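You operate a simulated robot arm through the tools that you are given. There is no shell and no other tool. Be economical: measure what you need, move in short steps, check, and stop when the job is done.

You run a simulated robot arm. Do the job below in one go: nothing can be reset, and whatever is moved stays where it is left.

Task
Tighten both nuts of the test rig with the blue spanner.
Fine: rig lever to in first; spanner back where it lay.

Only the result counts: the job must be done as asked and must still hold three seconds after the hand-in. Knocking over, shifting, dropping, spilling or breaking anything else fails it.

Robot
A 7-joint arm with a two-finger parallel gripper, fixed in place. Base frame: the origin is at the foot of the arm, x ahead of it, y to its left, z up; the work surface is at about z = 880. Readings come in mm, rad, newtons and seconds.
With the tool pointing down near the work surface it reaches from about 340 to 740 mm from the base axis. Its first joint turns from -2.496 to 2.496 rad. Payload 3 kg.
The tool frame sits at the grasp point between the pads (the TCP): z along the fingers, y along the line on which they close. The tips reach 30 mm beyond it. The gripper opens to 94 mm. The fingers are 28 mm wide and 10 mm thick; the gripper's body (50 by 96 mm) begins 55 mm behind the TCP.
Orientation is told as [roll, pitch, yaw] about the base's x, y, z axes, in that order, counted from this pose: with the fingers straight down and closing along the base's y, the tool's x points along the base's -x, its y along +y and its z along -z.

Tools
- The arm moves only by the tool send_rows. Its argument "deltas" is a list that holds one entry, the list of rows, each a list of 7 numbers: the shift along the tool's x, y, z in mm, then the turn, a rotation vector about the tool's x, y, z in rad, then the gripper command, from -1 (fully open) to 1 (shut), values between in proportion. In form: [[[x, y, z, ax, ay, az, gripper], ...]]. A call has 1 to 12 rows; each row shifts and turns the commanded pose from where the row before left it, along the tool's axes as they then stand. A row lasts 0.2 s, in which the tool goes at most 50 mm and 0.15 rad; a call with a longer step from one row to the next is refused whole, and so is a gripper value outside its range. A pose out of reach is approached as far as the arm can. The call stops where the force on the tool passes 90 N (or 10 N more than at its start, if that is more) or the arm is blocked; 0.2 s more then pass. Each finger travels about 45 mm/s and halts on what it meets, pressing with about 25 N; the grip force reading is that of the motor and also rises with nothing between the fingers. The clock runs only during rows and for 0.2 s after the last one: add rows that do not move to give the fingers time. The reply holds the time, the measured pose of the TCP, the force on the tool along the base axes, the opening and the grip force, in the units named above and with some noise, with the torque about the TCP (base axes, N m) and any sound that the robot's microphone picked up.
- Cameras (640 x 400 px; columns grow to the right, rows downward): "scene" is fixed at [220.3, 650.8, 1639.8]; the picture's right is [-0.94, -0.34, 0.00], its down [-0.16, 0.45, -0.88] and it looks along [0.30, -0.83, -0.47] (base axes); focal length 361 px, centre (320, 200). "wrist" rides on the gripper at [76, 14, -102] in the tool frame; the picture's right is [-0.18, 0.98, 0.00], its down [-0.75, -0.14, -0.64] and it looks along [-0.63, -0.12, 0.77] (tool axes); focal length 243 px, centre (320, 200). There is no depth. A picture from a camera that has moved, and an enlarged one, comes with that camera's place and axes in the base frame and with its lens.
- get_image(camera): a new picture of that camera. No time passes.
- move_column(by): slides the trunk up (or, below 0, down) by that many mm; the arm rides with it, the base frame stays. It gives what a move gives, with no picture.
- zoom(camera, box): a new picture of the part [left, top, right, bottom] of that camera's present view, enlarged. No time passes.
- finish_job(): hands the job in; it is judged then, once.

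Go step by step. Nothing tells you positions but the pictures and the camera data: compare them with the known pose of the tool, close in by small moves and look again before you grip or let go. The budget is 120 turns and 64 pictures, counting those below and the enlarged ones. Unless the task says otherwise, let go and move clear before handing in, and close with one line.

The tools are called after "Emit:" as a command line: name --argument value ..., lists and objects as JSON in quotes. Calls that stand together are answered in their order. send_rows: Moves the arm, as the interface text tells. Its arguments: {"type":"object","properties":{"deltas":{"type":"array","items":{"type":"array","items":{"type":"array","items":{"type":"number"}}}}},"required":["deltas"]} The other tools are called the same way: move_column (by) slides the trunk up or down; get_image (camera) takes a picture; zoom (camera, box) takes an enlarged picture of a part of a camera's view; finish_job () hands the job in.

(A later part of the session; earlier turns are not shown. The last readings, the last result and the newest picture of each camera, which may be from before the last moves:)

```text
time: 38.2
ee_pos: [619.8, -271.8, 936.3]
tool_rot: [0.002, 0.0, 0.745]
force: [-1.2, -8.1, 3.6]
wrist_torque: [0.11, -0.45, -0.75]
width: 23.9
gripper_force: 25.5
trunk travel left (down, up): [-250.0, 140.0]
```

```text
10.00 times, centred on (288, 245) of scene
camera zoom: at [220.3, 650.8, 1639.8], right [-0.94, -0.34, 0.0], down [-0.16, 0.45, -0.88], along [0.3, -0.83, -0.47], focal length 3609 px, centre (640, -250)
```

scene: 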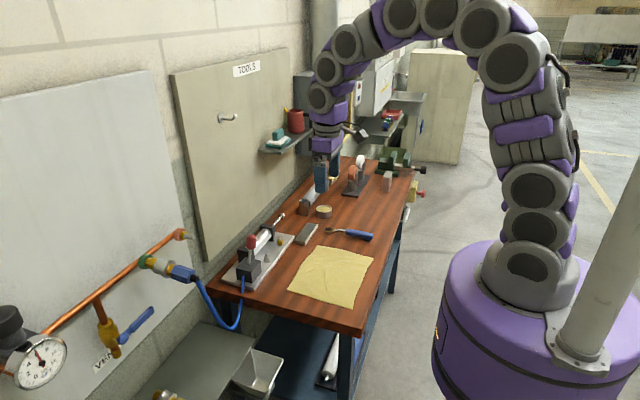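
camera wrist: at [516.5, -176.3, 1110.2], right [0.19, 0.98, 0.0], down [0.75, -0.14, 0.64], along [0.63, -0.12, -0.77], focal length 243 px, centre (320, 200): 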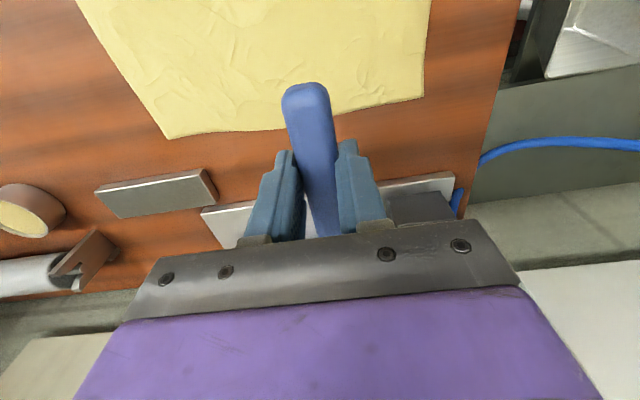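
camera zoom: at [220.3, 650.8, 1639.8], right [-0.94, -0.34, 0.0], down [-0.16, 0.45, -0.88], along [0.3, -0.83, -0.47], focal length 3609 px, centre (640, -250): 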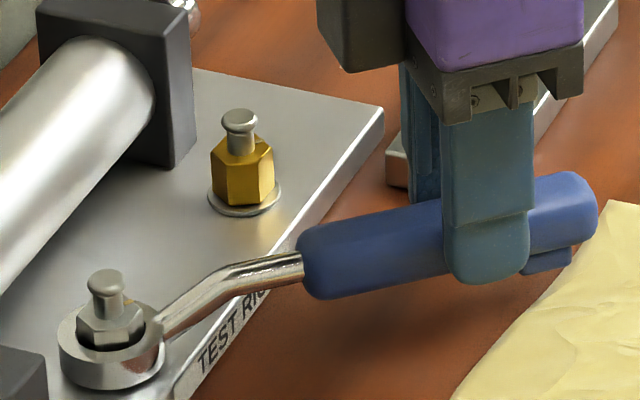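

The mark is back near its start, so that back-swing undid the turn. I'll redo a full forward stroke from -0.75, then ease off the load before lifting and check.

Emit:
send_rows --deltas '[[[-0.6, 11.9, 0, 0, 0, 0.1, 1], [-0.6, 11.9, 0, 0, 0, 0.1, 1], [-0.6, 11.9, 0, 0, 0, 0.1, 1], [-0.6, 11.9, 0, 0, 0, 0.1, 1], [-0.6, 11.9, 0, 0, 0, 0.1, 1], [-0.6, 11.9, 0, 0, 0, 0.1, 1], [-0.6, 11.9, 0, 0, 0, 0.1, 1], [-0.6, 11.9, 0, 0, 0, 0.1, 1], [0, 0, 0, 0, 0, 0, 1]]]'

Emit:
zoom --camera "scene" --box '[256, 241, 288, 261]'

Emit:
send_rows --deltas '[[[-0.6, 11.9, 0, 0, 0, 0.1, 1], [-0.6, 11.9, 0, 0, 0, 0.1, 1], [-0.6, 11.9, 0, 0, 0, 0.1, 1], [-0.6, 11.9, 0, 0, 0, 0.1, 1], [-0.6, 11.9, 0, 0, 0, 0.1, 1], [-0.6, 11.9, 0, 0, 0, 0.1, 1], [-0.6, 11.9, 0, 0, 0, 0.1, 1], [-0.6, 11.9, 0, 0, 0, 0.1, 1], [-0.6, 11.9, 0, 0, 0, 0.1, 1], [0, 0, 0, 0, 0, 0, 1]]]'

```text
time: 40.2
ee_pos: [588.8, -182.8, 936.6]
tool_rot: [-0.002, 0.0, -0.054]
force: [-0.4, -0.5, -1.5]
wrist_torque: [-0.01, 0.04, -0.01]
width: 23.6
gripper_force: 25.3
trunk travel left (down, up): [-250.0, 140.0]
```

```text
16.00 times, centred on (272, 251) of scene
camera zoom: at [220.3, 650.8, 1639.8], right [-0.94, -0.34, 0.0], down [-0.16, 0.45, -0.88], along [0.3, -0.83, -0.47], focal length 5774 px, centre (1088, -616)
```

zoom: 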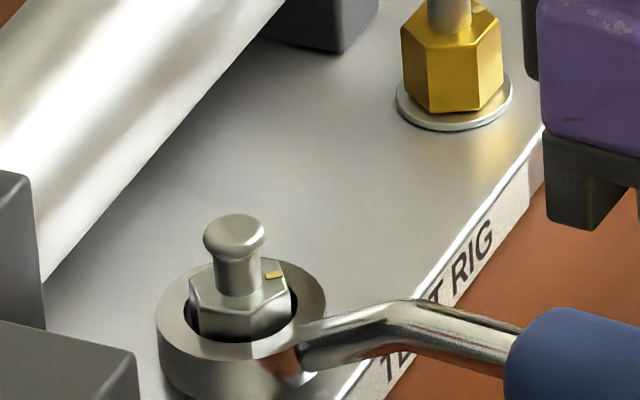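

```text
time: 42.4
ee_pos: [641.2, -90.7, 936.4]
tool_rot: [-0.001, -0.002, -0.952]
force: [0.0, 7.8, 3.8]
wrist_torque: [-0.25, -0.31, 0.48]
width: 23.4
gripper_force: 25.5
trunk travel left (down, up): [-250.0, 140.0]
```

I'll ease back 0.1 rad, lift 26 mm, and swing slightly so I can see whether the ring has come off.

Emit:
send_rows --deltas '[[[-0.6, -11.9, 0, 0, 0, -0.1, 1], [0, 0, -9, 0, 0, 0, 1], [0, 0, -9, 0, 0, 0, 1], [0, 0, -8, 0, 0, 0, 1], [0, 0, 0, 0, 0, 0, 1]]]'

Emit:
zoom --camera "scene" --box '[248, 225, 312, 265]'

```text
time: 43.6
ee_pos: [631.0, -102.0, 961.9]
tool_rot: [0.0, -0.001, -0.855]
force: [5.2, -1.1, -18.4]
wrist_torque: [0.27, 0.07, 0.61]
width: 23.9
gripper_force: 24.8
trunk travel left (down, up): [-250.0, 140.0]
```

```text
10.00 times, centred on (280, 245) of scene
camera zoom: at [220.3, 650.8, 1639.8], right [-0.94, -0.34, 0.0], down [-0.16, 0.45, -0.88], along [0.3, -0.83, -0.47], focal length 3609 px, centre (720, -250)
```

zoom: 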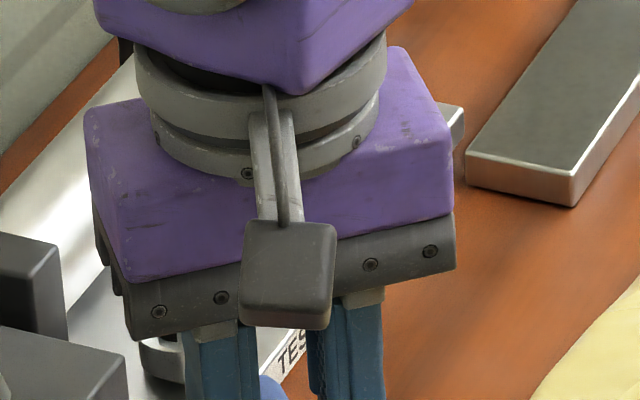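

The -18 N shows the ring is still catching on the hex. I'll lower again, back off through the slack, and read the torque before lifting.

Emit:
send_rows --deltas '[[[0, 0, 10, 0, 0, 0, 1], [0, 0, 12, 0, 0, 0, 1], [0, -7.2, 0, 0, 0, -0.06, 1], [0, 0, 0, 0, 0, 0, 1]]]'

Emit:
send_rows --deltas '[[[-0.2, -8.4, 0, 0, 0, -0.07, 1], [0, 0, 0, 0, 0, 0, 1]]]'

Emit:
send_rows --deltas '[[[-0.2, -8.4, 0, 0, 0, -0.07, 1], [0, 0, 0, 0, 0, 0, 1]]]'

```text
time: 44.6
ee_pos: [625.5, -103.3, 940.7]
tool_rot: [0.001, -0.003, -0.791]
force: [3.9, 6.2, 4.9]
wrist_torque: [-0.25, -0.6, 0.85]
width: 23.7
gripper_force: 24.9
trunk travel left (down, up): [-250.0, 140.0]
```

```text
time: 45.2
ee_pos: [618.4, -109.3, 939.9]
tool_rot: [-0.002, -0.001, -0.722]
force: [1.9, 5.1, 5.1]
wrist_torque: [-0.28, -0.66, 0.68]
width: 23.6
gripper_force: 24.8
trunk travel left (down, up): [-250.0, 140.0]
```

```text
time: 45.8
ee_pos: [612.3, -115.1, 939.6]
tool_rot: [0.0, 0.002, -0.652]
force: [4.6, 2.5, 1.8]
wrist_torque: [-0.17, -0.38, 0.49]
width: 23.6
gripper_force: 25.2
trunk travel left (down, up): [-250.0, 140.0]
```

The nut carries almost no torque. There's just a sideways misfit of about 5 N, so I'll shift the ring to null it and then lift.

Emit:
send_rows --deltas '[[[-0.7, 1.8, 0, 0, 0, 0, 1], [0, 0, 0, 0, 0, 0, 1]]]'

Emit:
send_rows --deltas '[[[0, 0, -8, 0, 0, 0, 1], [0, 0, 0, 0, 0, 0, 1]]]'

Emit:
zoom --camera "scene" --box '[248, 235, 312, 275]'

```text
time: 46.4
ee_pos: [614.8, -115.8, 939.7]
tool_rot: [-0.001, 0.001, -0.652]
force: [-5.4, 2.4, -0.7]
wrist_torque: [0.01, 0.09, -0.09]
width: 23.5
gripper_force: 24.8
trunk travel left (down, up): [-250.0, 140.0]
```

```text
time: 47.0
ee_pos: [615.9, -115.0, 947.8]
tool_rot: [0.002, 0.001, -0.652]
force: [-6.6, 2.5, -1.8]
wrist_torque: [0.17, 0.38, -0.28]
width: 23.1
gripper_force: 25.1
trunk travel left (down, up): [-250.0, 140.0]
```

```text
10.00 times, centred on (280, 255) of scene
camera zoom: at [220.3, 650.8, 1639.8], right [-0.94, -0.34, 0.0], down [-0.16, 0.45, -0.88], along [0.3, -0.83, -0.47], focal length 3609 px, centre (720, -350)
```

zoom: 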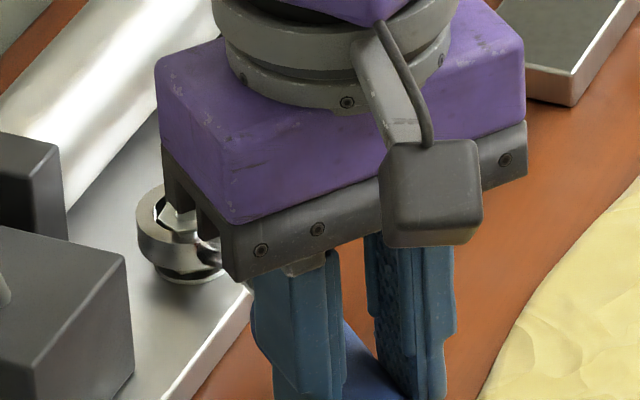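

The ring is rising now with little vertical force. I'll null the radial misfit and finish the lift.

Emit:
send_rows --deltas '[[[1.3, 0, -6, 0, 0, 0, 1], [0, 0, -6, 0, 0, 0, 1], [0, 0, -4, 0, 0, 0, 1], [0, 0, 0, 0, 0, 0, 1]]]'

Emit:
zoom --camera "scene" --box '[248, 235, 312, 275]'

```text
time: 48.0
ee_pos: [614.6, -113.9, 963.9]
tool_rot: [0.0, 0.0, -0.653]
force: [-0.3, 0.9, -1.7]
wrist_torque: [0.01, 0.04, 0.0]
width: 23.2
gripper_force: 25.0
trunk travel left (down, up): [-250.0, 140.0]
```

```text
10.00 times, centred on (280, 255) of scene
camera zoom: at [220.3, 650.8, 1639.8], right [-0.94, -0.34, 0.0], down [-0.16, 0.45, -0.88], along [0.3, -0.83, -0.47], focal length 3609 px, centre (720, -350)
```

zoom: 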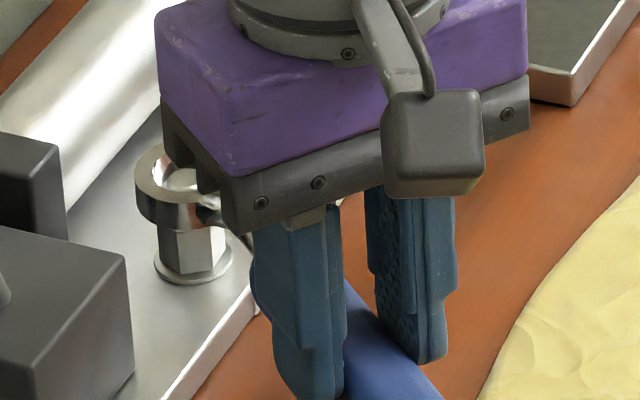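

The ring is free. I'll swing back to about -0.75 rad while raised, then correct to the computed centre before seating.

Emit:
send_rows --deltas '[[[-1.3, -17.8, 0, 0, 0, -0.15, 1], [-1.3, -17.8, 0, 0, 0, -0.15, 1], [-1.3, -17.8, 0, 0, 0, -0.15, 1], [-1.3, -17.8, 0, 0, 0, -0.15, 1], [-1.3, -17.8, 0, 0, 0, -0.15, 1], [-1.3, -17.8, 0, 0, 0, -0.15, 1], [-1.3, -17.8, 0, 0, 0, -0.15, 1], [-1.3, -17.8, 0, 0, 0, -0.15, 1], [-1.3, -17.8, 0, 0, 0, -0.15, 1], [0, 0, 0, 0, 0, 0, 1]]]'

Emit:
zoom --camera "scene" --box '[248, 235, 312, 275]'

```text
time: 50.2
ee_pos: [616.5, -264.3, 962.5]
tool_rot: [-0.001, -0.001, 0.697]
force: [-0.7, 0.1, -0.6]
wrist_torque: [-0.03, 0.02, -0.01]
width: 23.4
gripper_force: 24.9
trunk travel left (down, up): [-250.0, 140.0]
```

```text
10.00 times, centred on (280, 255) of scene
camera zoom: at [220.3, 650.8, 1639.8], right [-0.94, -0.34, 0.0], down [-0.16, 0.45, -0.88], along [0.3, -0.83, -0.47], focal length 3609 px, centre (720, -350)
```

zoom: 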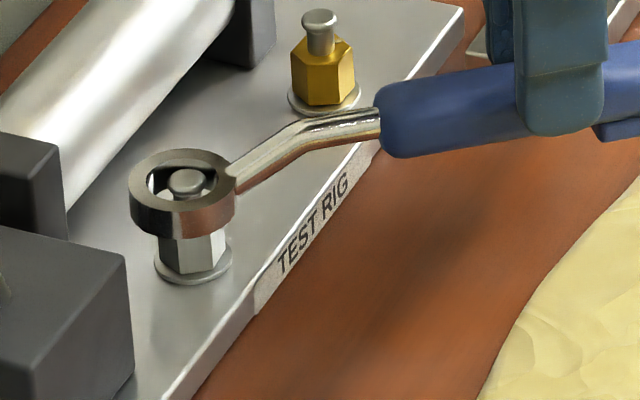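

The ring is slightly pitched down in the grip but is still around the stud. I'll centre it and lower onto the hex, pressing lightly to re-level it.

Emit:
send_rows --deltas '[[[0.9, -1.1, 4, 0, 0, 0, 1], [0, 0, 5, 0, 0, 0, 1], [0, 0, 5, 0, 0, 0, 1], [0, 0, 5, 0, 0, 0, 1], [0, 0, 5, 0, 0, 0, 1], [0, 0, 0, 0, 0, 0, 1]]]'

Emit:
send_rows --deltas '[[[0, 0, 4, 0, 0, 0, 1], [0, 0, 2, 0, 0, 0, 1], [0, 0, 0, 0, 0, 0, 1]]]'

Emit:
zoom --camera "scene" --box '[248, 235, 312, 275]'

```text
time: 51.6
ee_pos: [615.3, -266.6, 938.8]
tool_rot: [0.001, 0.001, 0.693]
force: [1.4, -6.3, 2.7]
wrist_torque: [0.12, -0.4, -0.65]
width: 23.2
gripper_force: 25.4
trunk travel left (down, up): [-250.0, 140.0]
```

```text
time: 52.4
ee_pos: [614.5, -266.1, 934.0]
tool_rot: [0.0, -0.001, 0.696]
force: [-1.9, -8.1, 8.6]
wrist_torque: [-0.03, -0.11, -0.6]
width: 23.4
gripper_force: 25.3
trunk travel left (down, up): [-250.0, 140.0]
```

```text
10.00 times, centred on (280, 255) of scene
camera zoom: at [220.3, 650.8, 1639.8], right [-0.94, -0.34, 0.0], down [-0.16, 0.45, -0.88], along [0.3, -0.83, -0.47], focal length 3609 px, centre (720, -350)
```

zoom: 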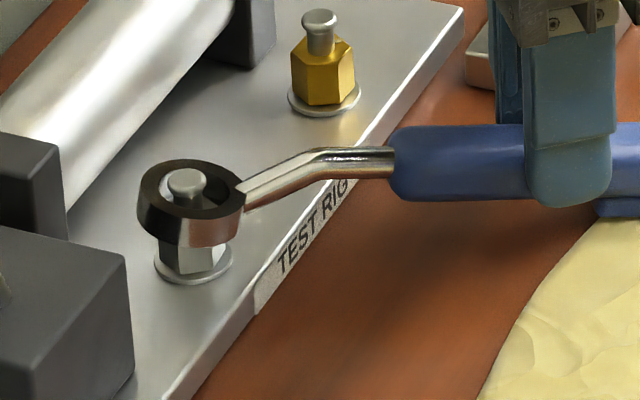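

The ring is resting on top of the nut, about 4 mm off tangentially. I'll raise, shift -3.9 mm in tool y, and lower again.

Emit:
send_rows --deltas '[[[0, 0, -8, 0, 0, 0, 1], [0, -3.9, -4, 0, 0, 0, 1], [0, 0, 0, 0, 0, 0, 1]]]'

Emit:
send_rows --deltas '[[[0, 0, 4, 0, 0, 0, 1], [0, 0, 4, 0, 0, 0, 1], [0, 0, 3, 0, 0, 0, 1], [0, 0, 0, 0, 0, 0, 1]]]'

Emit:
zoom --camera "scene" --box '[248, 235, 312, 275]'

```text
time: 53.2
ee_pos: [619.7, -270.1, 946.0]
tool_rot: [0.003, -0.003, 0.697]
force: [-0.1, 0.1, -1.3]
wrist_torque: [-0.01, 0.05, -0.01]
width: 23.4
gripper_force: 24.9
trunk travel left (down, up): [-250.0, 140.0]
```

```text
time: 54.2
ee_pos: [619.5, -270.1, 935.7]
tool_rot: [0.001, 0.001, 0.696]
force: [-3.1, -1.6, 0.3]
wrist_torque: [0.06, -0.06, 0.02]
width: 23.5
gripper_force: 25.0
trunk travel left (down, up): [-250.0, 140.0]
```

```text
10.00 times, centred on (280, 255) of scene
camera zoom: at [220.3, 650.8, 1639.8], right [-0.94, -0.34, 0.0], down [-0.16, 0.45, -0.88], along [0.3, -0.83, -0.47], focal length 3609 px, centre (720, -350)
```

zoom: 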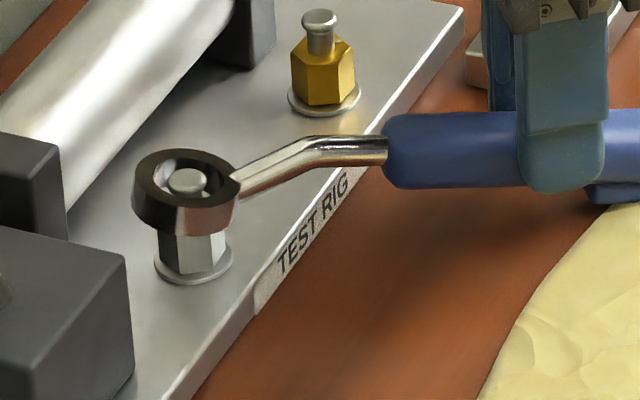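

The ring is now over the nut but pitched up about 0.14 rad in the grip from that press. I'll tilt the tool to level the ring, compensating the radius, and then lower.

Emit:
send_rows --deltas '[[[0, 0, -6, 0, 0, 0, 1], [-3, 0, 0, 0, 0.13, 0, 1], [0, 0, 0, 0, 0, 0, 1]]]'

Emit:
zoom --camera "scene" --box '[248, 235, 312, 275]'

```text
time: 55.0
ee_pos: [620.7, -267.4, 942.2]
tool_rot: [0.002, 0.131, 0.696]
force: [-8.2, -3.0, 6.0]
wrist_torque: [0.39, -0.35, 0.32]
width: 23.7
gripper_force: 24.5
trunk travel left (down, up): [-250.0, 140.0]
```

```text
10.00 times, centred on (280, 255) of scene
camera zoom: at [220.3, 650.8, 1639.8], right [-0.94, -0.34, 0.0], down [-0.16, 0.45, -0.88], along [0.3, -0.83, -0.47], focal length 3609 px, centre (720, -350)
```

zoom: 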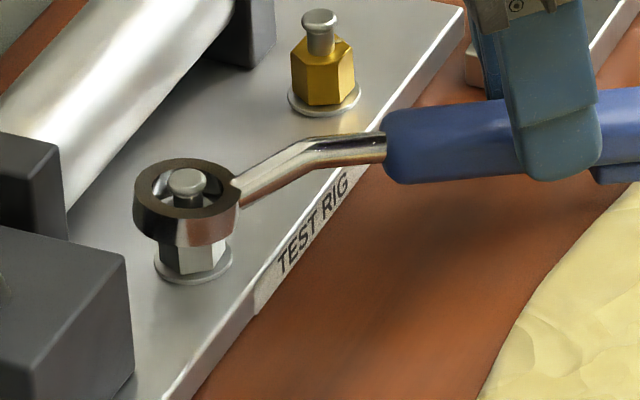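

The ring is level and touching, about 2.5 mm too far out. I'll pull it in and lower vertically.

Emit:
send_rows --deltas '[[[2.5, 0, 0, 0, 0, 0, 1], [-0.5, 0, 4, 0, 0, 0, 1], [-0.5, 0, 4, 0, 0, 0, 1], [0, 0, 0, 0, 0, 0, 1]]]'

```text
time: 56.0
ee_pos: [620.3, -267.7, 933.9]
tool_rot: [-0.001, 0.13, 0.698]
force: [4.1, 3.7, -1.8]
wrist_torque: [0.07, -0.09, -0.02]
width: 23.3
gripper_force: 24.6
trunk travel left (down, up): [-250.0, 140.0]
```

It dropped onto the hex with almost no vertical force. Now the stroke, turning about the true vertical with the tilted tool.

Emit:
send_rows --deltas '[[[-1.2, 11.9, 0, -0.013, 0, 0.099, 1], [-0.6, 11.9, 0, -0.013, 0, 0.099, 1], [-0.6, 11.9, 0, -0.013, 0, 0.099, 1], [-0.6, 11.9, 0, -0.013, 0, 0.099, 1], [-0.6, 11.9, 0, -0.013, 0, 0.099, 1], [-0.6, 11.9, 0, -0.013, 0, 0.099, 1], [-0.6, 11.9, 0, -0.013, 0, 0.099, 1], [0, 0, 0, 0, 0, 0, 1]]]'

Emit:
zoom --camera "scene" --box '[256, 241, 288, 261]'

```text
time: 57.8
ee_pos: [591.9, -190.6, 934.2]
tool_rot: [0.0, 0.131, -0.004]
force: [8.2, -7.4, 8.8]
wrist_torque: [-0.39, 0.3, 0.2]
width: 23.7
gripper_force: 24.9
trunk travel left (down, up): [-250.0, 140.0]
```

```text
16.00 times, centred on (272, 251) of scene
camera zoom: at [220.3, 650.8, 1639.8], right [-0.94, -0.34, 0.0], down [-0.16, 0.45, -0.88], along [0.3, -0.83, -0.47], focal length 5774 px, centre (1088, -616)
```

zoom: 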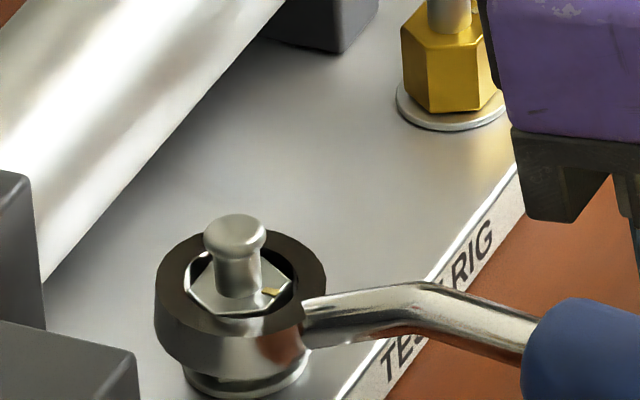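

The nut mark has moved well round and resistance is building (about 1 N·m). I'll keep turning in shorter bits.

Emit:
send_rows --deltas '[[[-0.6, 11.9, 0, -0.013, 0, 0.099, 1], [-0.6, 11.9, 0, -0.013, 0, 0.099, 1], [0, 0, 0, 0, 0, 0, 1]]]'

Emit:
send_rows --deltas '[[[-0.6, 11.9, 0, -0.013, 0, 0.099, 1], [-0.6, 11.9, 0, -0.013, 0, 0.099, 1], [0, 0, 0, 0, 0, 0, 1]]]'

Emit:
send_rows --deltas '[[[-0.6, 11.9, 0, -0.013, 0, 0.099, 1], [-0.6, 11.9, 0, -0.013, 0, 0.099, 1], [0, 0, 0, 0, 0, 0, 1]]]'

```text
time: 58.6
ee_pos: [593.9, -165.8, 931.5]
tool_rot: [0.0, 0.131, -0.203]
force: [2.1, 3.1, 7.3]
wrist_torque: [0.02, -0.45, 0.17]
width: 23.7
gripper_force: 25.1
trunk travel left (down, up): [-250.0, 140.0]
```

```text
time: 59.4
ee_pos: [600.6, -143.7, 931.0]
tool_rot: [-0.002, 0.132, -0.402]
force: [3.4, 4.2, -4.6]
wrist_torque: [0.27, 0.33, 0.63]
width: 23.5
gripper_force: 24.7
trunk travel left (down, up): [-250.0, 140.0]
```

```text
time: 60.2
ee_pos: [612.0, -123.3, 933.2]
tool_rot: [-0.001, 0.13, -0.603]
force: [-1.4, 2.5, -1.8]
wrist_torque: [0.12, 0.15, 0.13]
width: 23.6
gripper_force: 25.2
trunk travel left (down, up): [-250.0, 140.0]
```

Emit:
send_rows --deltas '[[[-0.6, 11.9, 0, -0.013, 0, 0.099, 1], [-0.6, 11.9, 0, -0.013, 0, 0.099, 1], [0, 0, 0, 0, 0, 0, 1]]]'

Emit:
send_rows --deltas '[[[-0.6, 11.9, 0, -0.013, 0, 0.099, 1], [-0.6, 11.9, 0, -0.013, 0, 0.099, 1], [0, 0, 0, 0, 0, 0, 1]]]'

```text
time: 61.0
ee_pos: [627.4, -102.5, 933.0]
tool_rot: [-0.003, 0.126, -0.801]
force: [-10.5, 8.3, 1.4]
wrist_torque: [0.16, 0.25, 0.07]
width: 23.7
gripper_force: 25.2
trunk travel left (down, up): [-250.0, 140.0]
```

```text
time: 61.8
ee_pos: [648.5, -87.9, 933.9]
tool_rot: [0.001, 0.129, -1.002]
force: [-13.2, 5.8, 4.1]
wrist_torque: [0.59, 0.69, -0.32]
width: 23.3
gripper_force: 24.4
trunk travel left (down, up): [-250.0, 140.0]
```

Emit:
send_rows --deltas '[[[3, 0, 0, 0, 0, 0, 1], [0, 0, 0, 0, 0, 0, 1]]]'

```text
time: 62.4
ee_pos: [647.4, -87.4, 935.1]
tool_rot: [0.002, 0.128, -0.999]
force: [1.1, -0.2, 4.1]
wrist_torque: [0.4, 0.21, 0.2]
width: 23.4
gripper_force: 24.8
trunk travel left (down, up): [-250.0, 140.0]
```

Forces are near zero. I'll back off slightly and lift vertically in small steps, watching for hang-up.

Emit:
send_rows --deltas '[[[-0.6, -11.9, 0, 0.013, 0, -0.099, 1], [0, 0, 0, 0, 0, 0, 1]]]'

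Emit:
send_rows --deltas '[[[0.8, 0, -6, 0, 0, 0, 1], [0, 0, 0, 0, 0, 0, 1]]]'

```text
time: 63.0
ee_pos: [637.0, -95.7, 933.0]
tool_rot: [0.001, 0.129, -0.899]
force: [6.3, -2.6, 11.3]
wrist_torque: [-0.43, -0.46, 0.44]
width: 23.5
gripper_force: 25.3
trunk travel left (down, up): [-250.0, 140.0]
```

```text
time: 63.6
ee_pos: [636.9, -96.0, 939.2]
tool_rot: [-0.001, 0.131, -0.901]
force: [6.7, -2.6, -4.1]
wrist_torque: [0.5, 0.39, 0.48]
width: 23.7
gripper_force: 24.9
trunk travel left (down, up): [-250.0, 140.0]
```

Emit:
send_rows --deltas '[[[-1.5, 1, 0, 0, 0, 0, 1], [0, 0, 0, 0, 0, 0, 1]]]'

Emit:
send_rows --deltas '[[[0.8, 0, -6, 0, 0, 0, 1], [0.8, 0, -6, 0, 0, 0, 1], [0, 0, 0, 0, 0, 0, 1]]]'

```text
time: 64.2
ee_pos: [636.4, -94.6, 938.2]
tool_rot: [-0.002, 0.128, -0.899]
force: [0.6, -1.3, 3.5]
wrist_torque: [-0.01, 0.02, 0.02]
width: 23.6
gripper_force: 25.3
trunk travel left (down, up): [-250.0, 140.0]
```

```text
time: 65.0
ee_pos: [637.7, -96.3, 950.6]
tool_rot: [-0.001, 0.131, -0.899]
force: [-0.1, 0.8, -8.1]
wrist_torque: [0.63, 0.5, 0.06]
width: 23.1
gripper_force: 24.7
trunk travel left (down, up): [-250.0, 140.0]
```

It's catching slightly, so I'll wiggle a little while lifting.

Emit:
send_rows --deltas '[[[0, 4, 0, -0.005, 0, 0.035, 1], [0, -8, 0, 0.01, 0, -0.07, 1], [0.4, 4, -3, -0.005, 0, 0.035, 1], [0, 0, 0, 0, 0, 0, 1]]]'

```text
time: 66.0
ee_pos: [638.9, -95.4, 952.7]
tool_rot: [-0.001, 0.13, -0.9]
force: [1.8, -3.9, -7.9]
wrist_torque: [0.46, 0.4, 0.07]
width: 23.5
gripper_force: 24.5
trunk travel left (down, up): [-250.0, 140.0]
```

Emit:
send_rows --deltas '[[[-1.5, -0.5, 0, 0, 0, 0, 1], [0.5, 0, -4, 0, 0, 0, 1], [0, 0, 0, 0, 0, 0, 1]]]'

Emit:
zoom --camera "scene" --box '[240, 235, 304, 275]'

```text
time: 66.8
ee_pos: [638.0, -96.3, 957.1]
tool_rot: [-0.001, 0.131, -0.9]
force: [-2.5, -0.5, -9.0]
wrist_torque: [0.54, 0.5, 0.03]
width: 23.6
gripper_force: 24.8
trunk travel left (down, up): [-250.0, 140.0]
```

```text
10.00 times, centred on (272, 255) of scene
camera zoom: at [220.3, 650.8, 1639.8], right [-0.94, -0.34, 0.0], down [-0.16, 0.45, -0.88], along [0.3, -0.83, -0.47], focal length 3609 px, centre (800, -350)
```

zoom: 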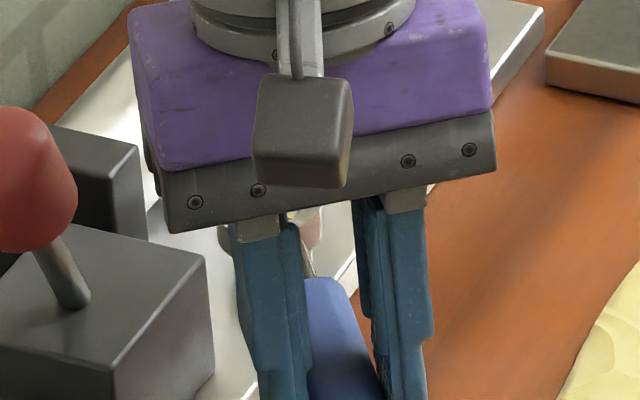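

I can't see the ring, but the forces say it's tilted and jammed on the hex. I'll repeat what worked before: lower to re-level, back off more yaw, null the side force, then lift.

Emit:
send_rows --deltas '[[[-1, 0, 8, 0, 0, 0, 1], [-1, 0, 8, 0, 0, 0, 1], [-0.3, 0, 2, 0, 0, 0, 1], [-0.6, -11.9, 0, 0.013, 0, -0.099, 1], [0, 0, 0, 0, 0, 0, 1]]]'

Emit:
send_rows --deltas '[[[-0.6, -11.9, 0, 0.013, 0, -0.099, 1], [0, 0, 0, 0, 0, 0, 1]]]'

```text
time: 68.0
ee_pos: [627.6, -103.7, 938.8]
tool_rot: [-0.002, 0.129, -0.8]
force: [-1.1, 5.2, 5.4]
wrist_torque: [-0.26, -0.35, 0.38]
width: 23.5
gripper_force: 25.2
trunk travel left (down, up): [-250.0, 140.0]
```

```text
time: 68.6
ee_pos: [619.1, -112.6, 937.0]
tool_rot: [-0.002, 0.133, -0.7]
force: [-3.5, 6.0, -4.3]
wrist_torque: [0.39, 0.41, 0.34]
width: 23.6
gripper_force: 24.8
trunk travel left (down, up): [-250.0, 140.0]
```

Emit:
send_rows --deltas '[[[2, 0.7, 0, 0, 0, 0, 1], [0, 0, 0, 0, 0, 0, 1]]]'

Emit:
send_rows --deltas '[[[0.9, 0, -7, 0, 0, 0, 1], [0, 0, 0, 0, 0, 0, 1]]]'

```text
time: 69.2
ee_pos: [619.6, -112.2, 938.4]
tool_rot: [0.0, 0.131, -0.702]
force: [-0.7, -0.5, -0.6]
wrist_torque: [0.0, 0.06, 0.0]
width: 23.7
gripper_force: 25.0
trunk travel left (down, up): [-250.0, 140.0]
```

```text
time: 69.8
ee_pos: [620.9, -111.8, 945.7]
tool_rot: [0.0, 0.131, -0.702]
force: [-2.1, 1.3, -0.9]
wrist_torque: [0.0, 0.09, -0.22]
width: 23.5
gripper_force: 25.1
trunk travel left (down, up): [-250.0, 140.0]
```

Nulled and rising freely. I'll continue the lift.

Emit:
send_rows --deltas '[[[1.3, 0, -6, 0, 0, 0, 1], [0.8, 0, -6, 0, 0, 0, 1], [0.5, 0, -4, 0, 0, 0, 1], [0, 0, 0, 0, 0, 0, 1]]]'

```text
time: 70.8
ee_pos: [620.8, -110.6, 963.1]
tool_rot: [0.0, 0.129, -0.701]
force: [-0.2, -0.1, -0.4]
wrist_torque: [0.01, 0.0, 0.0]
width: 23.2
gripper_force: 25.5
trunk travel left (down, up): [-250.0, 140.0]
```

The ring is free again. I'll swing back 1.35 rad and look at the nut and ring.

Emit:
send_rows --deltas '[[[-1.3, -17.7, 0, 0.0194, 0, -0.1485, 1], [-1.3, -17.7, 0, 0.0194, 0, -0.1485, 1], [-1.3, -17.7, 0, 0.0194, 0, -0.1485, 1], [-1.3, -17.7, 0, 0.0194, 0, -0.1485, 1], [-1.3, -17.7, 0, 0.0194, 0, -0.1485, 1], [-1.3, -17.7, 0, 0.0194, 0, -0.1485, 1], [-1.3, -17.7, 0, 0.0194, 0, -0.1485, 1], [-1.3, -17.7, 0, 0.0194, 0, -0.1485, 1], [-1.3, -17.7, 0, 0.0194, 0, -0.1485, 1], [0, 0, 0, 0, 0, 0, 1]]]'

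Emit:
zoom --camera "scene" --box '[256, 241, 288, 261]'

```text
time: 73.0
ee_pos: [614.3, -259.8, 960.3]
tool_rot: [0.001, 0.129, 0.649]
force: [0.2, 0.6, -0.9]
wrist_torque: [0.01, 0.01, -0.03]
width: 23.3
gripper_force: 25.2
trunk travel left (down, up): [-250.0, 140.0]
```

```text
16.00 times, centred on (272, 251) of scene
camera zoom: at [220.3, 650.8, 1639.8], right [-0.94, -0.34, 0.0], down [-0.16, 0.45, -0.88], along [0.3, -0.83, -0.47], focal length 5774 px, centre (1088, -616)
```

zoom: 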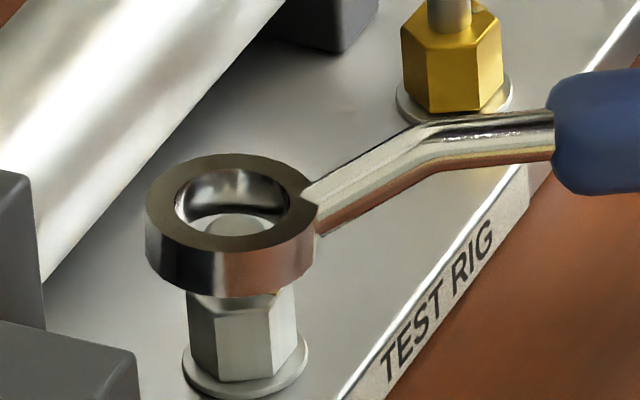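

The ring is level, well aligned, and just clear above the nut. I'll lower onto the hex.

Emit:
send_rows --deltas '[[[-0.5, 0, 4, 0, 0, 0, 1], [-0.5, 0, 4, 0, 0, 0, 1], [-0.5, 0, 4, 0, 0, 0, 1], [0, 0, 0, 0, 0, 0, 1]]]'

Emit:
send_rows --deltas '[[[-0.5, 0, 4, 0, 0, 0, 1], [-0.5, 0, 4, 0, 0, 0, 1], [0, 0, 0, 0, 0, 0, 1]]]'

```text
time: 74.0
ee_pos: [615.9, -258.5, 947.7]
tool_rot: [-0.001, 0.129, 0.648]
force: [-0.2, 0.7, 0.5]
wrist_torque: [0.15, -0.17, 0.05]
width: 23.3
gripper_force: 25.5
trunk travel left (down, up): [-250.0, 140.0]
```

```text
time: 74.8
ee_pos: [614.0, -259.7, 940.0]
tool_rot: [-0.001, 0.129, 0.647]
force: [-0.7, -0.9, 4.8]
wrist_torque: [0.4, -0.52, 0.05]
width: 23.5
gripper_force: 24.8
trunk travel left (down, up): [-250.0, 140.0]
```

It's resting on the nut's top (Fz +5). I'll keep light pressure and turn slowly until the hex drops in.

Emit:
send_rows --deltas '[[[0.2, 0, -2, 0, 0, 0, 1], [-0.3, 6, 0, -0.0065, 0, 0.05, 1], [-0.3, 6, 0, -0.0065, 0, 0.05, 1], [0, 0, 0, 0, 0, 0, 1]]]'

Emit:
send_rows --deltas '[[[-0.3, 6, 0, -0.0065, 0, 0.05, 1], [-0.3, 6, 0, -0.0065, 0, 0.05, 1], [0, 0, 0, 0, 0, 0, 1]]]'

Emit:
zoom --camera "scene" --box '[256, 241, 288, 261]'

```text
time: 75.8
ee_pos: [608.6, -248.9, 942.9]
tool_rot: [0.002, 0.131, 0.547]
force: [1.0, 0.3, -0.8]
wrist_torque: [-0.01, 0.01, -0.04]
width: 23.6
gripper_force: 25.4
trunk travel left (down, up): [-250.0, 140.0]
```

```text
time: 76.6
ee_pos: [602.3, -237.3, 940.8]
tool_rot: [0.0, 0.128, 0.445]
force: [0.4, 0.2, -1.8]
wrist_torque: [-0.01, 0.02, 0.02]
width: 23.6
gripper_force: 25.2
trunk travel left (down, up): [-250.0, 140.0]
```

```text
16.00 times, centred on (272, 251) of scene
camera zoom: at [220.3, 650.8, 1639.8], right [-0.94, -0.34, 0.0], down [-0.16, 0.45, -0.88], along [0.3, -0.83, -0.47], focal length 5774 px, centre (1088, -616)
```

zoom: 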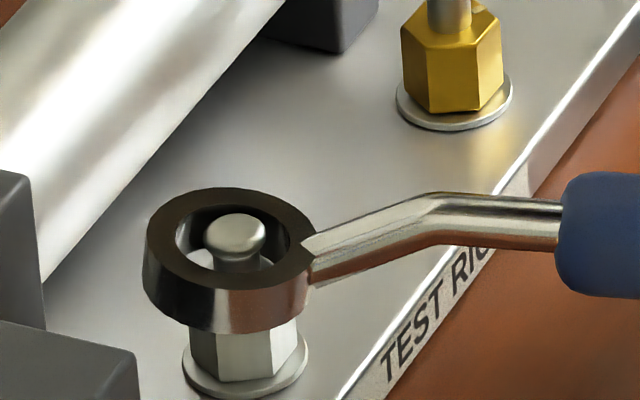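

Emit:
send_rows --deltas '[[[0.7, 0, 3, 0, 0, 0, 1], [-0.3, 0, 3, 0, 0, 0, 1], [0, 0, 0, 0, 0, 0, 1]]]'

Emit:
send_rows --deltas '[[[-0.3, 0, 3, 0, 0, 0, 1], [-0.3, 0, 3, 0, 0, 0, 1], [0, 0, 0, 0, 0, 0, 1]]]'

```text
time: 77.4
ee_pos: [601.8, -238.1, 937.6]
tool_rot: [0.0, 0.128, 0.446]
force: [0.1, -2.0, 3.8]
wrist_torque: [0.2, -0.74, -0.13]
width: 23.4
gripper_force: 25.1
trunk travel left (down, up): [-250.0, 140.0]
```

```text
time: 78.2
ee_pos: [600.3, -240.1, 930.3]
tool_rot: [0.002, 0.129, 0.445]
force: [1.2, -2.0, 14.3]
wrist_torque: [-0.01, -0.38, -0.25]
width: 23.6
gripper_force: 25.0
trunk travel left (down, up): [-250.0, 140.0]
```

Emit:
zoom --camera "scene" --box '[252, 232, 316, 272]'

```text
10.00 times, centred on (284, 252) of scene
camera zoom: at [220.3, 650.8, 1639.8], right [-0.94, -0.34, 0.0], down [-0.16, 0.45, -0.88], along [0.3, -0.83, -0.47], focal length 3609 px, centre (680, -320)
```

zoom: 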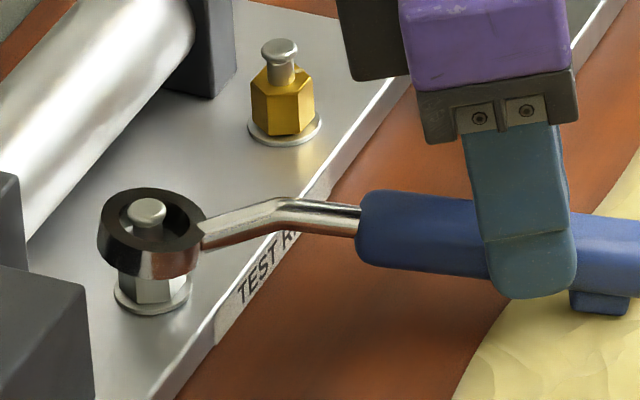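

The ring is tilted up and the handle foot is touching the cloth, so I'll raise at once. I'll level the spanner by pitching the tool further (about 0.17 rad).

Emit:
send_rows --deltas '[[[1.5, 0, -12, 0, 0, 0, 1], [-2, 0, 0, 0, 0.085, 0, 1], [2.5, 0, -13, 0, 0, 0, 1], [-2, 0, 0, 0, 0.085, 0, 1], [0, 0, 0, 0, 0, 0, 1]]]'

Emit:
zoom --camera "scene" --box '[252, 232, 316, 272]'

```text
time: 79.4
ee_pos: [604.3, -237.5, 956.7]
tool_rot: [0.001, 0.298, 0.445]
force: [-0.3, -0.2, -1.6]
wrist_torque: [0.01, 0.02, -0.01]
width: 23.4
gripper_force: 25.4
trunk travel left (down, up): [-250.0, 140.0]
```

```text
10.00 times, centred on (284, 252) of scene
camera zoom: at [220.3, 650.8, 1639.8], right [-0.94, -0.34, 0.0], down [-0.16, 0.45, -0.88], along [0.3, -0.83, -0.47], focal length 3609 px, centre (680, -320)
```

zoom: 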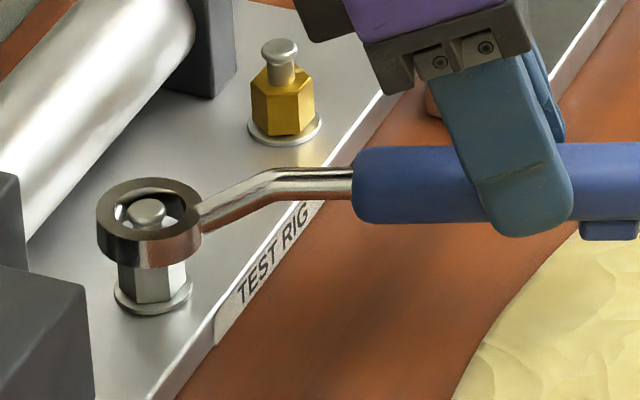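

The spanner is level and centred over the nut with no contact. I'll lower in small steps.

Emit:
send_rows --deltas '[[[-0.9, 0, 2.9, 0, 0, 0, 1], [-0.9, 0, 2.9, 0, 0, 0, 1], [0, 0, 0, 0, 0, 0, 1]]]'

```text
time: 80.2
ee_pos: [604.8, -236.4, 948.8]
tool_rot: [0.0, 0.298, 0.445]
force: [-1.9, -0.7, 5.0]
wrist_torque: [0.24, -0.7, -0.1]
width: 23.6
gripper_force: 25.5
trunk travel left (down, up): [-250.0, 140.0]
```

It contacted the nut top again. Comparing heights, the ring is about 2.4 mm off tangentially, the same direction as before. I'll raise slightly, shift, and lower.

Emit:
send_rows --deltas '[[[0.9, 0, -2.9, 0, 0, 0, 1], [0, -2.4, 0, 0, 0, 0, 1], [-0.9, 0, 2.9, 0, 0, 0, 1], [0, 0, 0, 0, 0, 0, 1]]]'

Emit:
send_rows --deltas '[[[-0.9, 0, 2.9, 0, 0, 0, 1], [0, 0, 0, 0, 0, 0, 1]]]'

```text
time: 81.2
ee_pos: [606.1, -239.3, 948.7]
tool_rot: [0.003, 0.301, 0.445]
force: [0.6, -0.5, -1.0]
wrist_torque: [-0.01, -0.04, -0.04]
width: 23.5
gripper_force: 25.4
trunk travel left (down, up): [-250.0, 140.0]
```

```text
time: 81.8
ee_pos: [606.6, -239.7, 944.1]
tool_rot: [0.002, 0.302, 0.445]
force: [1.0, -1.9, -1.8]
wrist_torque: [-0.06, 0.07, -0.2]
width: 23.4
gripper_force: 24.9
trunk travel left (down, up): [-250.0, 140.0]
```

It dropped in with Fz at the weight only. I'll seat deeper.

Emit:
send_rows --deltas '[[[-0.9, 0, 2.9, 0, 0, 0, 1], [-0.9, -0.3, 2.9, 0, 0, 0, 1], [0, 0, 0, 0, 0, 0, 1]]]'

Emit:
send_rows --deltas '[[[-0.6, -0.4, 1.9, 0, 0, 0, 1], [0, 0, 0, 0, 0, 0, 1]]]'

```text
time: 82.6
ee_pos: [605.9, -238.5, 938.8]
tool_rot: [0.001, 0.301, 0.446]
force: [1.9, -2.3, -1.3]
wrist_torque: [-0.08, -0.04, -0.28]
width: 23.4
gripper_force: 25.0
trunk travel left (down, up): [-250.0, 140.0]
```

```text
time: 83.2
ee_pos: [608.3, -239.3, 936.4]
tool_rot: [0.002, 0.301, 0.446]
force: [-0.4, -0.4, -1.1]
wrist_torque: [-0.02, 0.02, -0.04]
width: 23.7
gripper_force: 24.7
trunk travel left (down, up): [-250.0, 140.0]
```

It's seated with zero side force, and the effective radius is now about 113 mm. Now the tightening stroke.

Emit:
send_rows --deltas '[[[-0.5, 11.3, -0.2, -0.0295, 0, 0.0955, 1], [-0.5, 11.3, -0.2, -0.0295, 0, 0.0955, 1], [-0.5, 11.3, -0.2, -0.0295, 0, 0.0955, 1], [-0.5, 11.3, -0.2, -0.0295, 0, 0.0955, 1], [0, 0, 0, 0, 0, 0, 1]]]'

Emit:
send_rows --deltas '[[[-0.5, 11.3, -0.2, -0.0295, 0, 0.0955, 1], [-0.5, 11.3, -0.2, -0.0295, 0, 0.0955, 1], [-0.5, 11.3, -0.2, -0.0295, 0, 0.0955, 1], [0, 0, 0, 0, 0, 0, 1]]]'

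Emit:
send_rows --deltas '[[[-0.5, 11.3, -0.2, -0.0295, 0, 0.0955, 1], [-0.5, 11.3, -0.2, -0.0295, 0, 0.0955, 1], [-0.5, 11.3, -0.2, -0.0295, 0, 0.0955, 1], [0, 0, 0, 0, 0, 0, 1]]]'

```text
time: 84.4
ee_pos: [595.7, -195.8, 939.9]
tool_rot: [0.003, 0.301, 0.045]
force: [-6.6, -1.5, -1.4]
wrist_torque: [-0.15, 0.57, 0.28]
width: 23.4
gripper_force: 25.6
trunk travel left (down, up): [-250.0, 140.0]
```

```text
time: 85.4
ee_pos: [598.9, -160.0, 939.0]
tool_rot: [0.0, 0.3, -0.256]
force: [-10.1, 6.3, -5.2]
wrist_torque: [0.26, 0.9, 0.32]
width: 23.4
gripper_force: 25.4
trunk travel left (down, up): [-250.0, 140.0]
```

```text
time: 86.4
ee_pos: [613.5, -130.1, 941.0]
tool_rot: [0.001, 0.299, -0.555]
force: [-1.0, 1.4, -0.9]
wrist_torque: [0.04, -0.07, 0.16]
width: 23.5
gripper_force: 25.1
trunk travel left (down, up): [-250.0, 140.0]
```

Emit:
send_rows --deltas '[[[-0.5, 11.3, -0.2, -0.0295, 0, 0.0955, 1], [-0.5, 11.3, -0.2, -0.0295, 0, 0.0955, 1], [0, 0, 0, 0, 0, 0, 1]]]'

Emit:
send_rows --deltas '[[[-0.5, 11.3, -0.2, -0.0295, 0, 0.0955, 1], [-0.5, 11.3, -0.2, -0.0295, 0, 0.0955, 1], [0, 0, 0, 0, 0, 0, 1]]]'

```text
time: 87.2
ee_pos: [626.9, -109.8, 940.1]
tool_rot: [0.0, 0.3, -0.754]
force: [5.3, 3.0, -2.7]
wrist_torque: [0.22, -0.01, 0.68]
width: 23.3
gripper_force: 24.7
trunk travel left (down, up): [-250.0, 140.0]
```

```text
time: 88.0
ee_pos: [643.0, -96.0, 940.0]
tool_rot: [0.0, 0.3, -0.955]
force: [-3.7, 4.1, -2.3]
wrist_torque: [0.4, 0.41, 0.51]
width: 23.8
gripper_force: 24.8
trunk travel left (down, up): [-250.0, 140.0]
```

The resistance is still modest. I'll back off into the slack, null the side forces, and lift.

Emit:
send_rows --deltas '[[[0.5, -11.3, 0.3, 0.0295, 0, -0.0955, 1], [0, -11.3, 0, 0.0295, 0, -0.0955, 1], [0, 0, 0, 0, 0, 0, 1]]]'

```text
time: 88.8
ee_pos: [626.1, -111.2, 939.1]
tool_rot: [-0.001, 0.298, -0.752]
force: [10.2, -0.7, 3.1]
wrist_torque: [-0.29, -0.63, 0.73]
width: 23.5
gripper_force: 24.8
trunk travel left (down, up): [-250.0, 140.0]
```

Emit:
send_rows --deltas '[[[-1.8, 1.8, -0.5, 0, 0, 0, 1], [0, 0, 0, 0, 0, 0, 1]]]'

Emit:
send_rows --deltas '[[[1.5, 0, -4.8, 0, 0, 0, 1], [0, 0, 0, 0, 0, 0, 1]]]'

```text
time: 89.4
ee_pos: [627.3, -111.4, 938.3]
tool_rot: [-0.002, 0.302, -0.755]
force: [-3.5, 3.1, -2.9]
wrist_torque: [0.25, 0.32, 0.02]
width: 23.7
gripper_force: 25.2
trunk travel left (down, up): [-250.0, 140.0]
```

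```text
time: 90.0
ee_pos: [627.6, -110.5, 943.6]
tool_rot: [-0.002, 0.299, -0.752]
force: [-4.7, 5.4, -2.9]
wrist_torque: [0.28, 0.29, 0.07]
width: 23.6
gripper_force: 25.2
trunk travel left (down, up): [-250.0, 140.0]
```

Emit:
send_rows --deltas '[[[1.4, 0, 0.4, 0, 0, 0, 1], [1.5, 0, -4.8, 0, 0, 0, 1], [0, 0, 0, 0, 0, 0, 1]]]'

Emit:
send_rows --deltas '[[[1.8, 0, -5.7, 0, 0, 0, 1], [1.8, 0, -5.7, 0, 0, 0, 1], [0, 0, 0, 0, 0, 0, 1]]]'

```text
time: 90.8
ee_pos: [626.8, -110.4, 950.9]
tool_rot: [0.0, 0.297, -0.754]
force: [0.7, 2.1, 1.5]
wrist_torque: [-0.17, -0.27, 0.14]
width: 23.1
gripper_force: 24.7
trunk travel left (down, up): [-250.0, 140.0]
```

```text
time: 91.6
ee_pos: [627.5, -111.7, 961.4]
tool_rot: [0.0, 0.3, -0.756]
force: [-0.8, 0.0, -1.7]
wrist_torque: [0.01, -0.02, -0.02]
width: 23.2
gripper_force: 25.0
trunk travel left (down, up): [-250.0, 140.0]
```

It's free. I'll swing back 1.65 rad to about -0.9 and look.

Emit:
send_rows --deltas '[[[-1.2, -16.9, -0.4, 0.0443, 0, -0.1425, 1], [-1.2, -16.9, -0.4, 0.0443, 0, -0.1425, 1], [-1.2, -16.9, -0.4, 0.0443, 0, -0.1425, 1], [-1.2, -16.9, -0.4, 0.0443, 0, -0.1425, 1], [-1.2, -16.9, -0.4, 0.0443, 0, -0.1425, 1], [-1.2, -16.9, -0.4, 0.0443, 0, -0.1425, 1], [-1.2, -16.9, -0.4, 0.0443, 0, -0.1425, 1], [-1.2, -16.9, -0.4, 0.0443, 0, -0.1425, 1], [-1.2, -16.9, -0.4, 0.0443, 0, -0.1425, 1], [-1.2, -16.9, -0.4, 0.0443, 0, -0.1425, 1], [-1.2, -16.9, -0.4, 0.0443, 0, -0.1425, 1], [0, 0, 0, 0, 0, 0, 1]]]'

Emit:
zoom --camera "scene" --box '[256, 241, 288, 261]'

```text
time: 94.2
ee_pos: [637.5, -277.9, 960.6]
tool_rot: [0.0, 0.302, 0.888]
force: [-0.2, 0.1, -1.4]
wrist_torque: [0.01, 0.01, -0.01]
width: 23.5
gripper_force: 24.5
trunk travel left (down, up): [-250.0, 140.0]
```

```text
16.00 times, centred on (272, 251) of scene
camera zoom: at [220.3, 650.8, 1639.8], right [-0.94, -0.34, 0.0], down [-0.16, 0.45, -0.88], along [0.3, -0.83, -0.47], focal length 5774 px, centre (1088, -616)
```

zoom: 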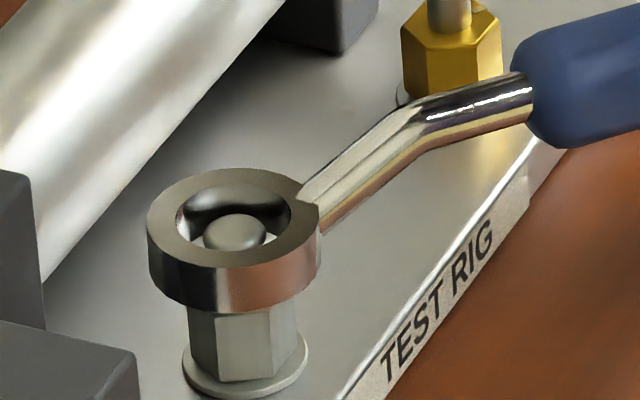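

The nut's hex edges sit where they did two strokes ago, so it may already be tight, with the ring slipping past. I'll seat the ring again fully and feel the torque.

Emit:
send_rows --deltas '[[[-0.9, 0, 2.9, 0, 0, 0, 1], [-0.9, 0, 2.9, 0, 0, 0, 1], [-0.6, 0, 1.9, 0, 0, 0, 1], [0, 0, 0, 0, 0, 0, 1]]]'

Emit:
send_rows --deltas '[[[-0.6, 0, 1.9, 0, 0, 0, 1], [0, 0, 0, 0, 0, 0, 1]]]'

```text
time: 95.2
ee_pos: [638.8, -277.3, 953.3]
tool_rot: [0.0, 0.303, 0.887]
force: [0.3, 0.3, -2.7]
wrist_torque: [-0.03, 0.02, -0.01]
width: 23.3
gripper_force: 25.0
trunk travel left (down, up): [-250.0, 140.0]
```

```text
time: 95.8
ee_pos: [636.4, -277.8, 951.7]
tool_rot: [0.0, 0.301, 0.887]
force: [1.2, -1.2, 3.1]
wrist_torque: [0.32, -0.33, -0.03]
width: 23.5
gripper_force: 24.6
trunk travel left (down, up): [-250.0, 140.0]
```

Light contact again. I'll raise a hair, nudge -1.2 mm tangentially, and retry.

Emit:
send_rows --deltas '[[[0.6, 0, -1.9, 0, 0, 0, 1], [0, -1.3, 0, 0, 0, 0, 1], [-0.9, 0, 2.9, 0, 0, 0, 1], [0, 0, 0, 0, 0, 0, 1]]]'

```text
time: 96.8
ee_pos: [638.4, -280.2, 950.4]
tool_rot: [-0.004, 0.3, 0.883]
force: [-1.1, -3.6, 2.9]
wrist_torque: [0.18, -0.29, -0.23]
width: 23.2
gripper_force: 25.5
trunk travel left (down, up): [-250.0, 140.0]
```

Emit:
send_rows --deltas '[[[0.6, 0, -1.9, 0, 0, 0, 1], [1.2, 0, 0.3, 0, 0, 0, 1], [-0.9, 0, 2.9, 0, 0, 0, 1], [0, 0, 0, 0, 0, 0, 1]]]'

```text
time: 97.8
ee_pos: [637.7, -278.6, 950.3]
tool_rot: [-0.002, 0.301, 0.886]
force: [-0.3, -1.3, 5.5]
wrist_torque: [0.54, -0.57, -0.06]
width: 23.6
gripper_force: 24.9
trunk travel left (down, up): [-250.0, 140.0]
```

Perhaps the yaw doesn't match the hex here. It went in at -0.445 before, so I'll turn to about -0.5 at this height and retry.

Emit:
send_rows --deltas '[[[0.9, 0, -2.9, 0, 0, 0, 1], [-0.5, 11.3, -0.2, -0.0295, 0, 0.0955, 1], [-0.5, 11.3, -0.2, -0.0295, 0, 0.0955, 1], [-0.5, 11.3, -0.2, -0.0295, 0, 0.0955, 1], [-0.5, 11.3, -0.2, -0.0295, 0, 0.0955, 1], [0, 0, 0, 0, 0, 0, 1]]]'

Emit:
send_rows --deltas '[[[-0.9, 0, 2.9, 0, 0, 0, 1], [-0.3, 0, 1, 0, 0, 0, 1], [0, 0, 0, 0, 0, 0, 1]]]'

```text
time: 99.2
ee_pos: [609.2, -244.7, 952.0]
tool_rot: [-0.001, 0.299, 0.484]
force: [0.3, 0.6, -1.1]
wrist_torque: [0.03, -0.02, -0.05]
width: 23.5
gripper_force: 25.0
trunk travel left (down, up): [-250.0, 140.0]
```

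```text
time: 100.0
ee_pos: [609.1, -243.4, 946.9]
tool_rot: [-0.001, 0.299, 0.487]
force: [0.0, -0.8, -2.2]
wrist_torque: [-0.01, 0.02, -0.03]
width: 23.8
gripper_force: 24.6
trunk travel left (down, up): [-250.0, 140.0]
```

It went straight in. I'll seat it deep.

Emit:
send_rows --deltas '[[[-0.9, 0, 2.9, 0, 0, 0, 1], [-0.9, 0, 2.9, 0, 0, 0, 1], [-0.9, 0, 2.9, 0, 0, 0, 1], [0, 0, 0, 0, 0, 0, 1]]]'

Emit:
send_rows --deltas '[[[-0.6, 0, 1.9, 0, 0, 0, 1], [-0.5, 11.3, -0.2, -0.0295, 0, 0.0955, 1], [0, 0, 0, 0, 0, 0, 1]]]'

Emit:
zoom --camera "scene" --box '[256, 241, 288, 261]'

```text
time: 101.0
ee_pos: [609.8, -243.5, 939.3]
tool_rot: [-0.002, 0.3, 0.487]
force: [0.6, 0.0, -1.4]
wrist_torque: [0.0, 0.02, -0.02]
width: 23.3
gripper_force: 25.1
trunk travel left (down, up): [-250.0, 140.0]
```

```text
time: 101.8
ee_pos: [605.8, -233.0, 936.8]
tool_rot: [-0.001, 0.301, 0.386]
force: [-0.4, -0.4, -1.3]
wrist_torque: [-0.04, 0.05, 0.0]
width: 23.5
gripper_force: 24.9
trunk travel left (down, up): [-250.0, 140.0]
```

```text
16.00 times, centred on (272, 251) of scene
camera zoom: at [220.3, 650.8, 1639.8], right [-0.94, -0.34, 0.0], down [-0.16, 0.45, -0.88], along [0.3, -0.83, -0.47], focal length 5774 px, centre (1088, -616)
```

zoom: 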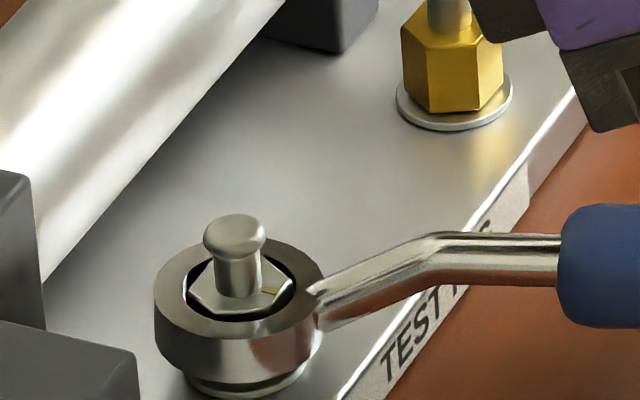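

The mark is exactly where it was two strokes ago, so the nut has come up against something. I'll turn on in small steps and measure the torque.

Emit:
send_rows --deltas '[[[-0.5, 11.3, -0.2, -0.0295, 0, 0.0955, 1], [-0.5, 11.3, -0.2, -0.0295, 0, 0.0955, 1], [0, 0, 0, 0, 0, 0, 1]]]'

Emit:
send_rows --deltas '[[[-0.2, 5.7, -0.1, -0.0148, 0, 0.0478, 1], [0, 0, 0, 0, 0, 0, 1]]]'

Emit:
send_rows --deltas '[[[-0.2, 5.7, -0.1, -0.0148, 0, 0.0478, 1], [0, 0, 0, 0, 0, 0, 1]]]'

Emit:
send_rows --deltas '[[[-0.2, 5.7, -0.1, -0.0148, 0, 0.0478, 1], [0, 0, 0, 0, 0, 0, 1]]]'

```text
time: 102.6
ee_pos: [597.9, -212.0, 937.9]
tool_rot: [-0.003, 0.298, 0.186]
force: [-2.2, -3.1, -0.7]
wrist_torque: [-0.18, 0.47, 0.11]
width: 23.6
gripper_force: 25.0
trunk travel left (down, up): [-250.0, 140.0]
```

```text
time: 103.2
ee_pos: [596.6, -206.0, 938.0]
tool_rot: [-0.004, 0.298, 0.137]
force: [1.6, -3.9, 3.2]
wrist_torque: [-0.2, 0.19, 0.12]
width: 23.2
gripper_force: 24.7
trunk travel left (down, up): [-250.0, 140.0]
```

```text
time: 103.8
ee_pos: [595.8, -200.1, 937.9]
tool_rot: [-0.004, 0.298, 0.088]
force: [5.3, -2.1, 8.7]
wrist_torque: [-0.07, -0.69, 0.1]
width: 23.5
gripper_force: 24.9
trunk travel left (down, up): [-250.0, 140.0]
```

```text
time: 104.4
ee_pos: [595.9, -194.3, 936.7]
tool_rot: [-0.004, 0.3, 0.037]
force: [0.5, -1.0, 8.2]
wrist_torque: [0.01, -0.51, 0.08]
width: 23.5
gripper_force: 25.0
trunk travel left (down, up): [-250.0, 140.0]
```

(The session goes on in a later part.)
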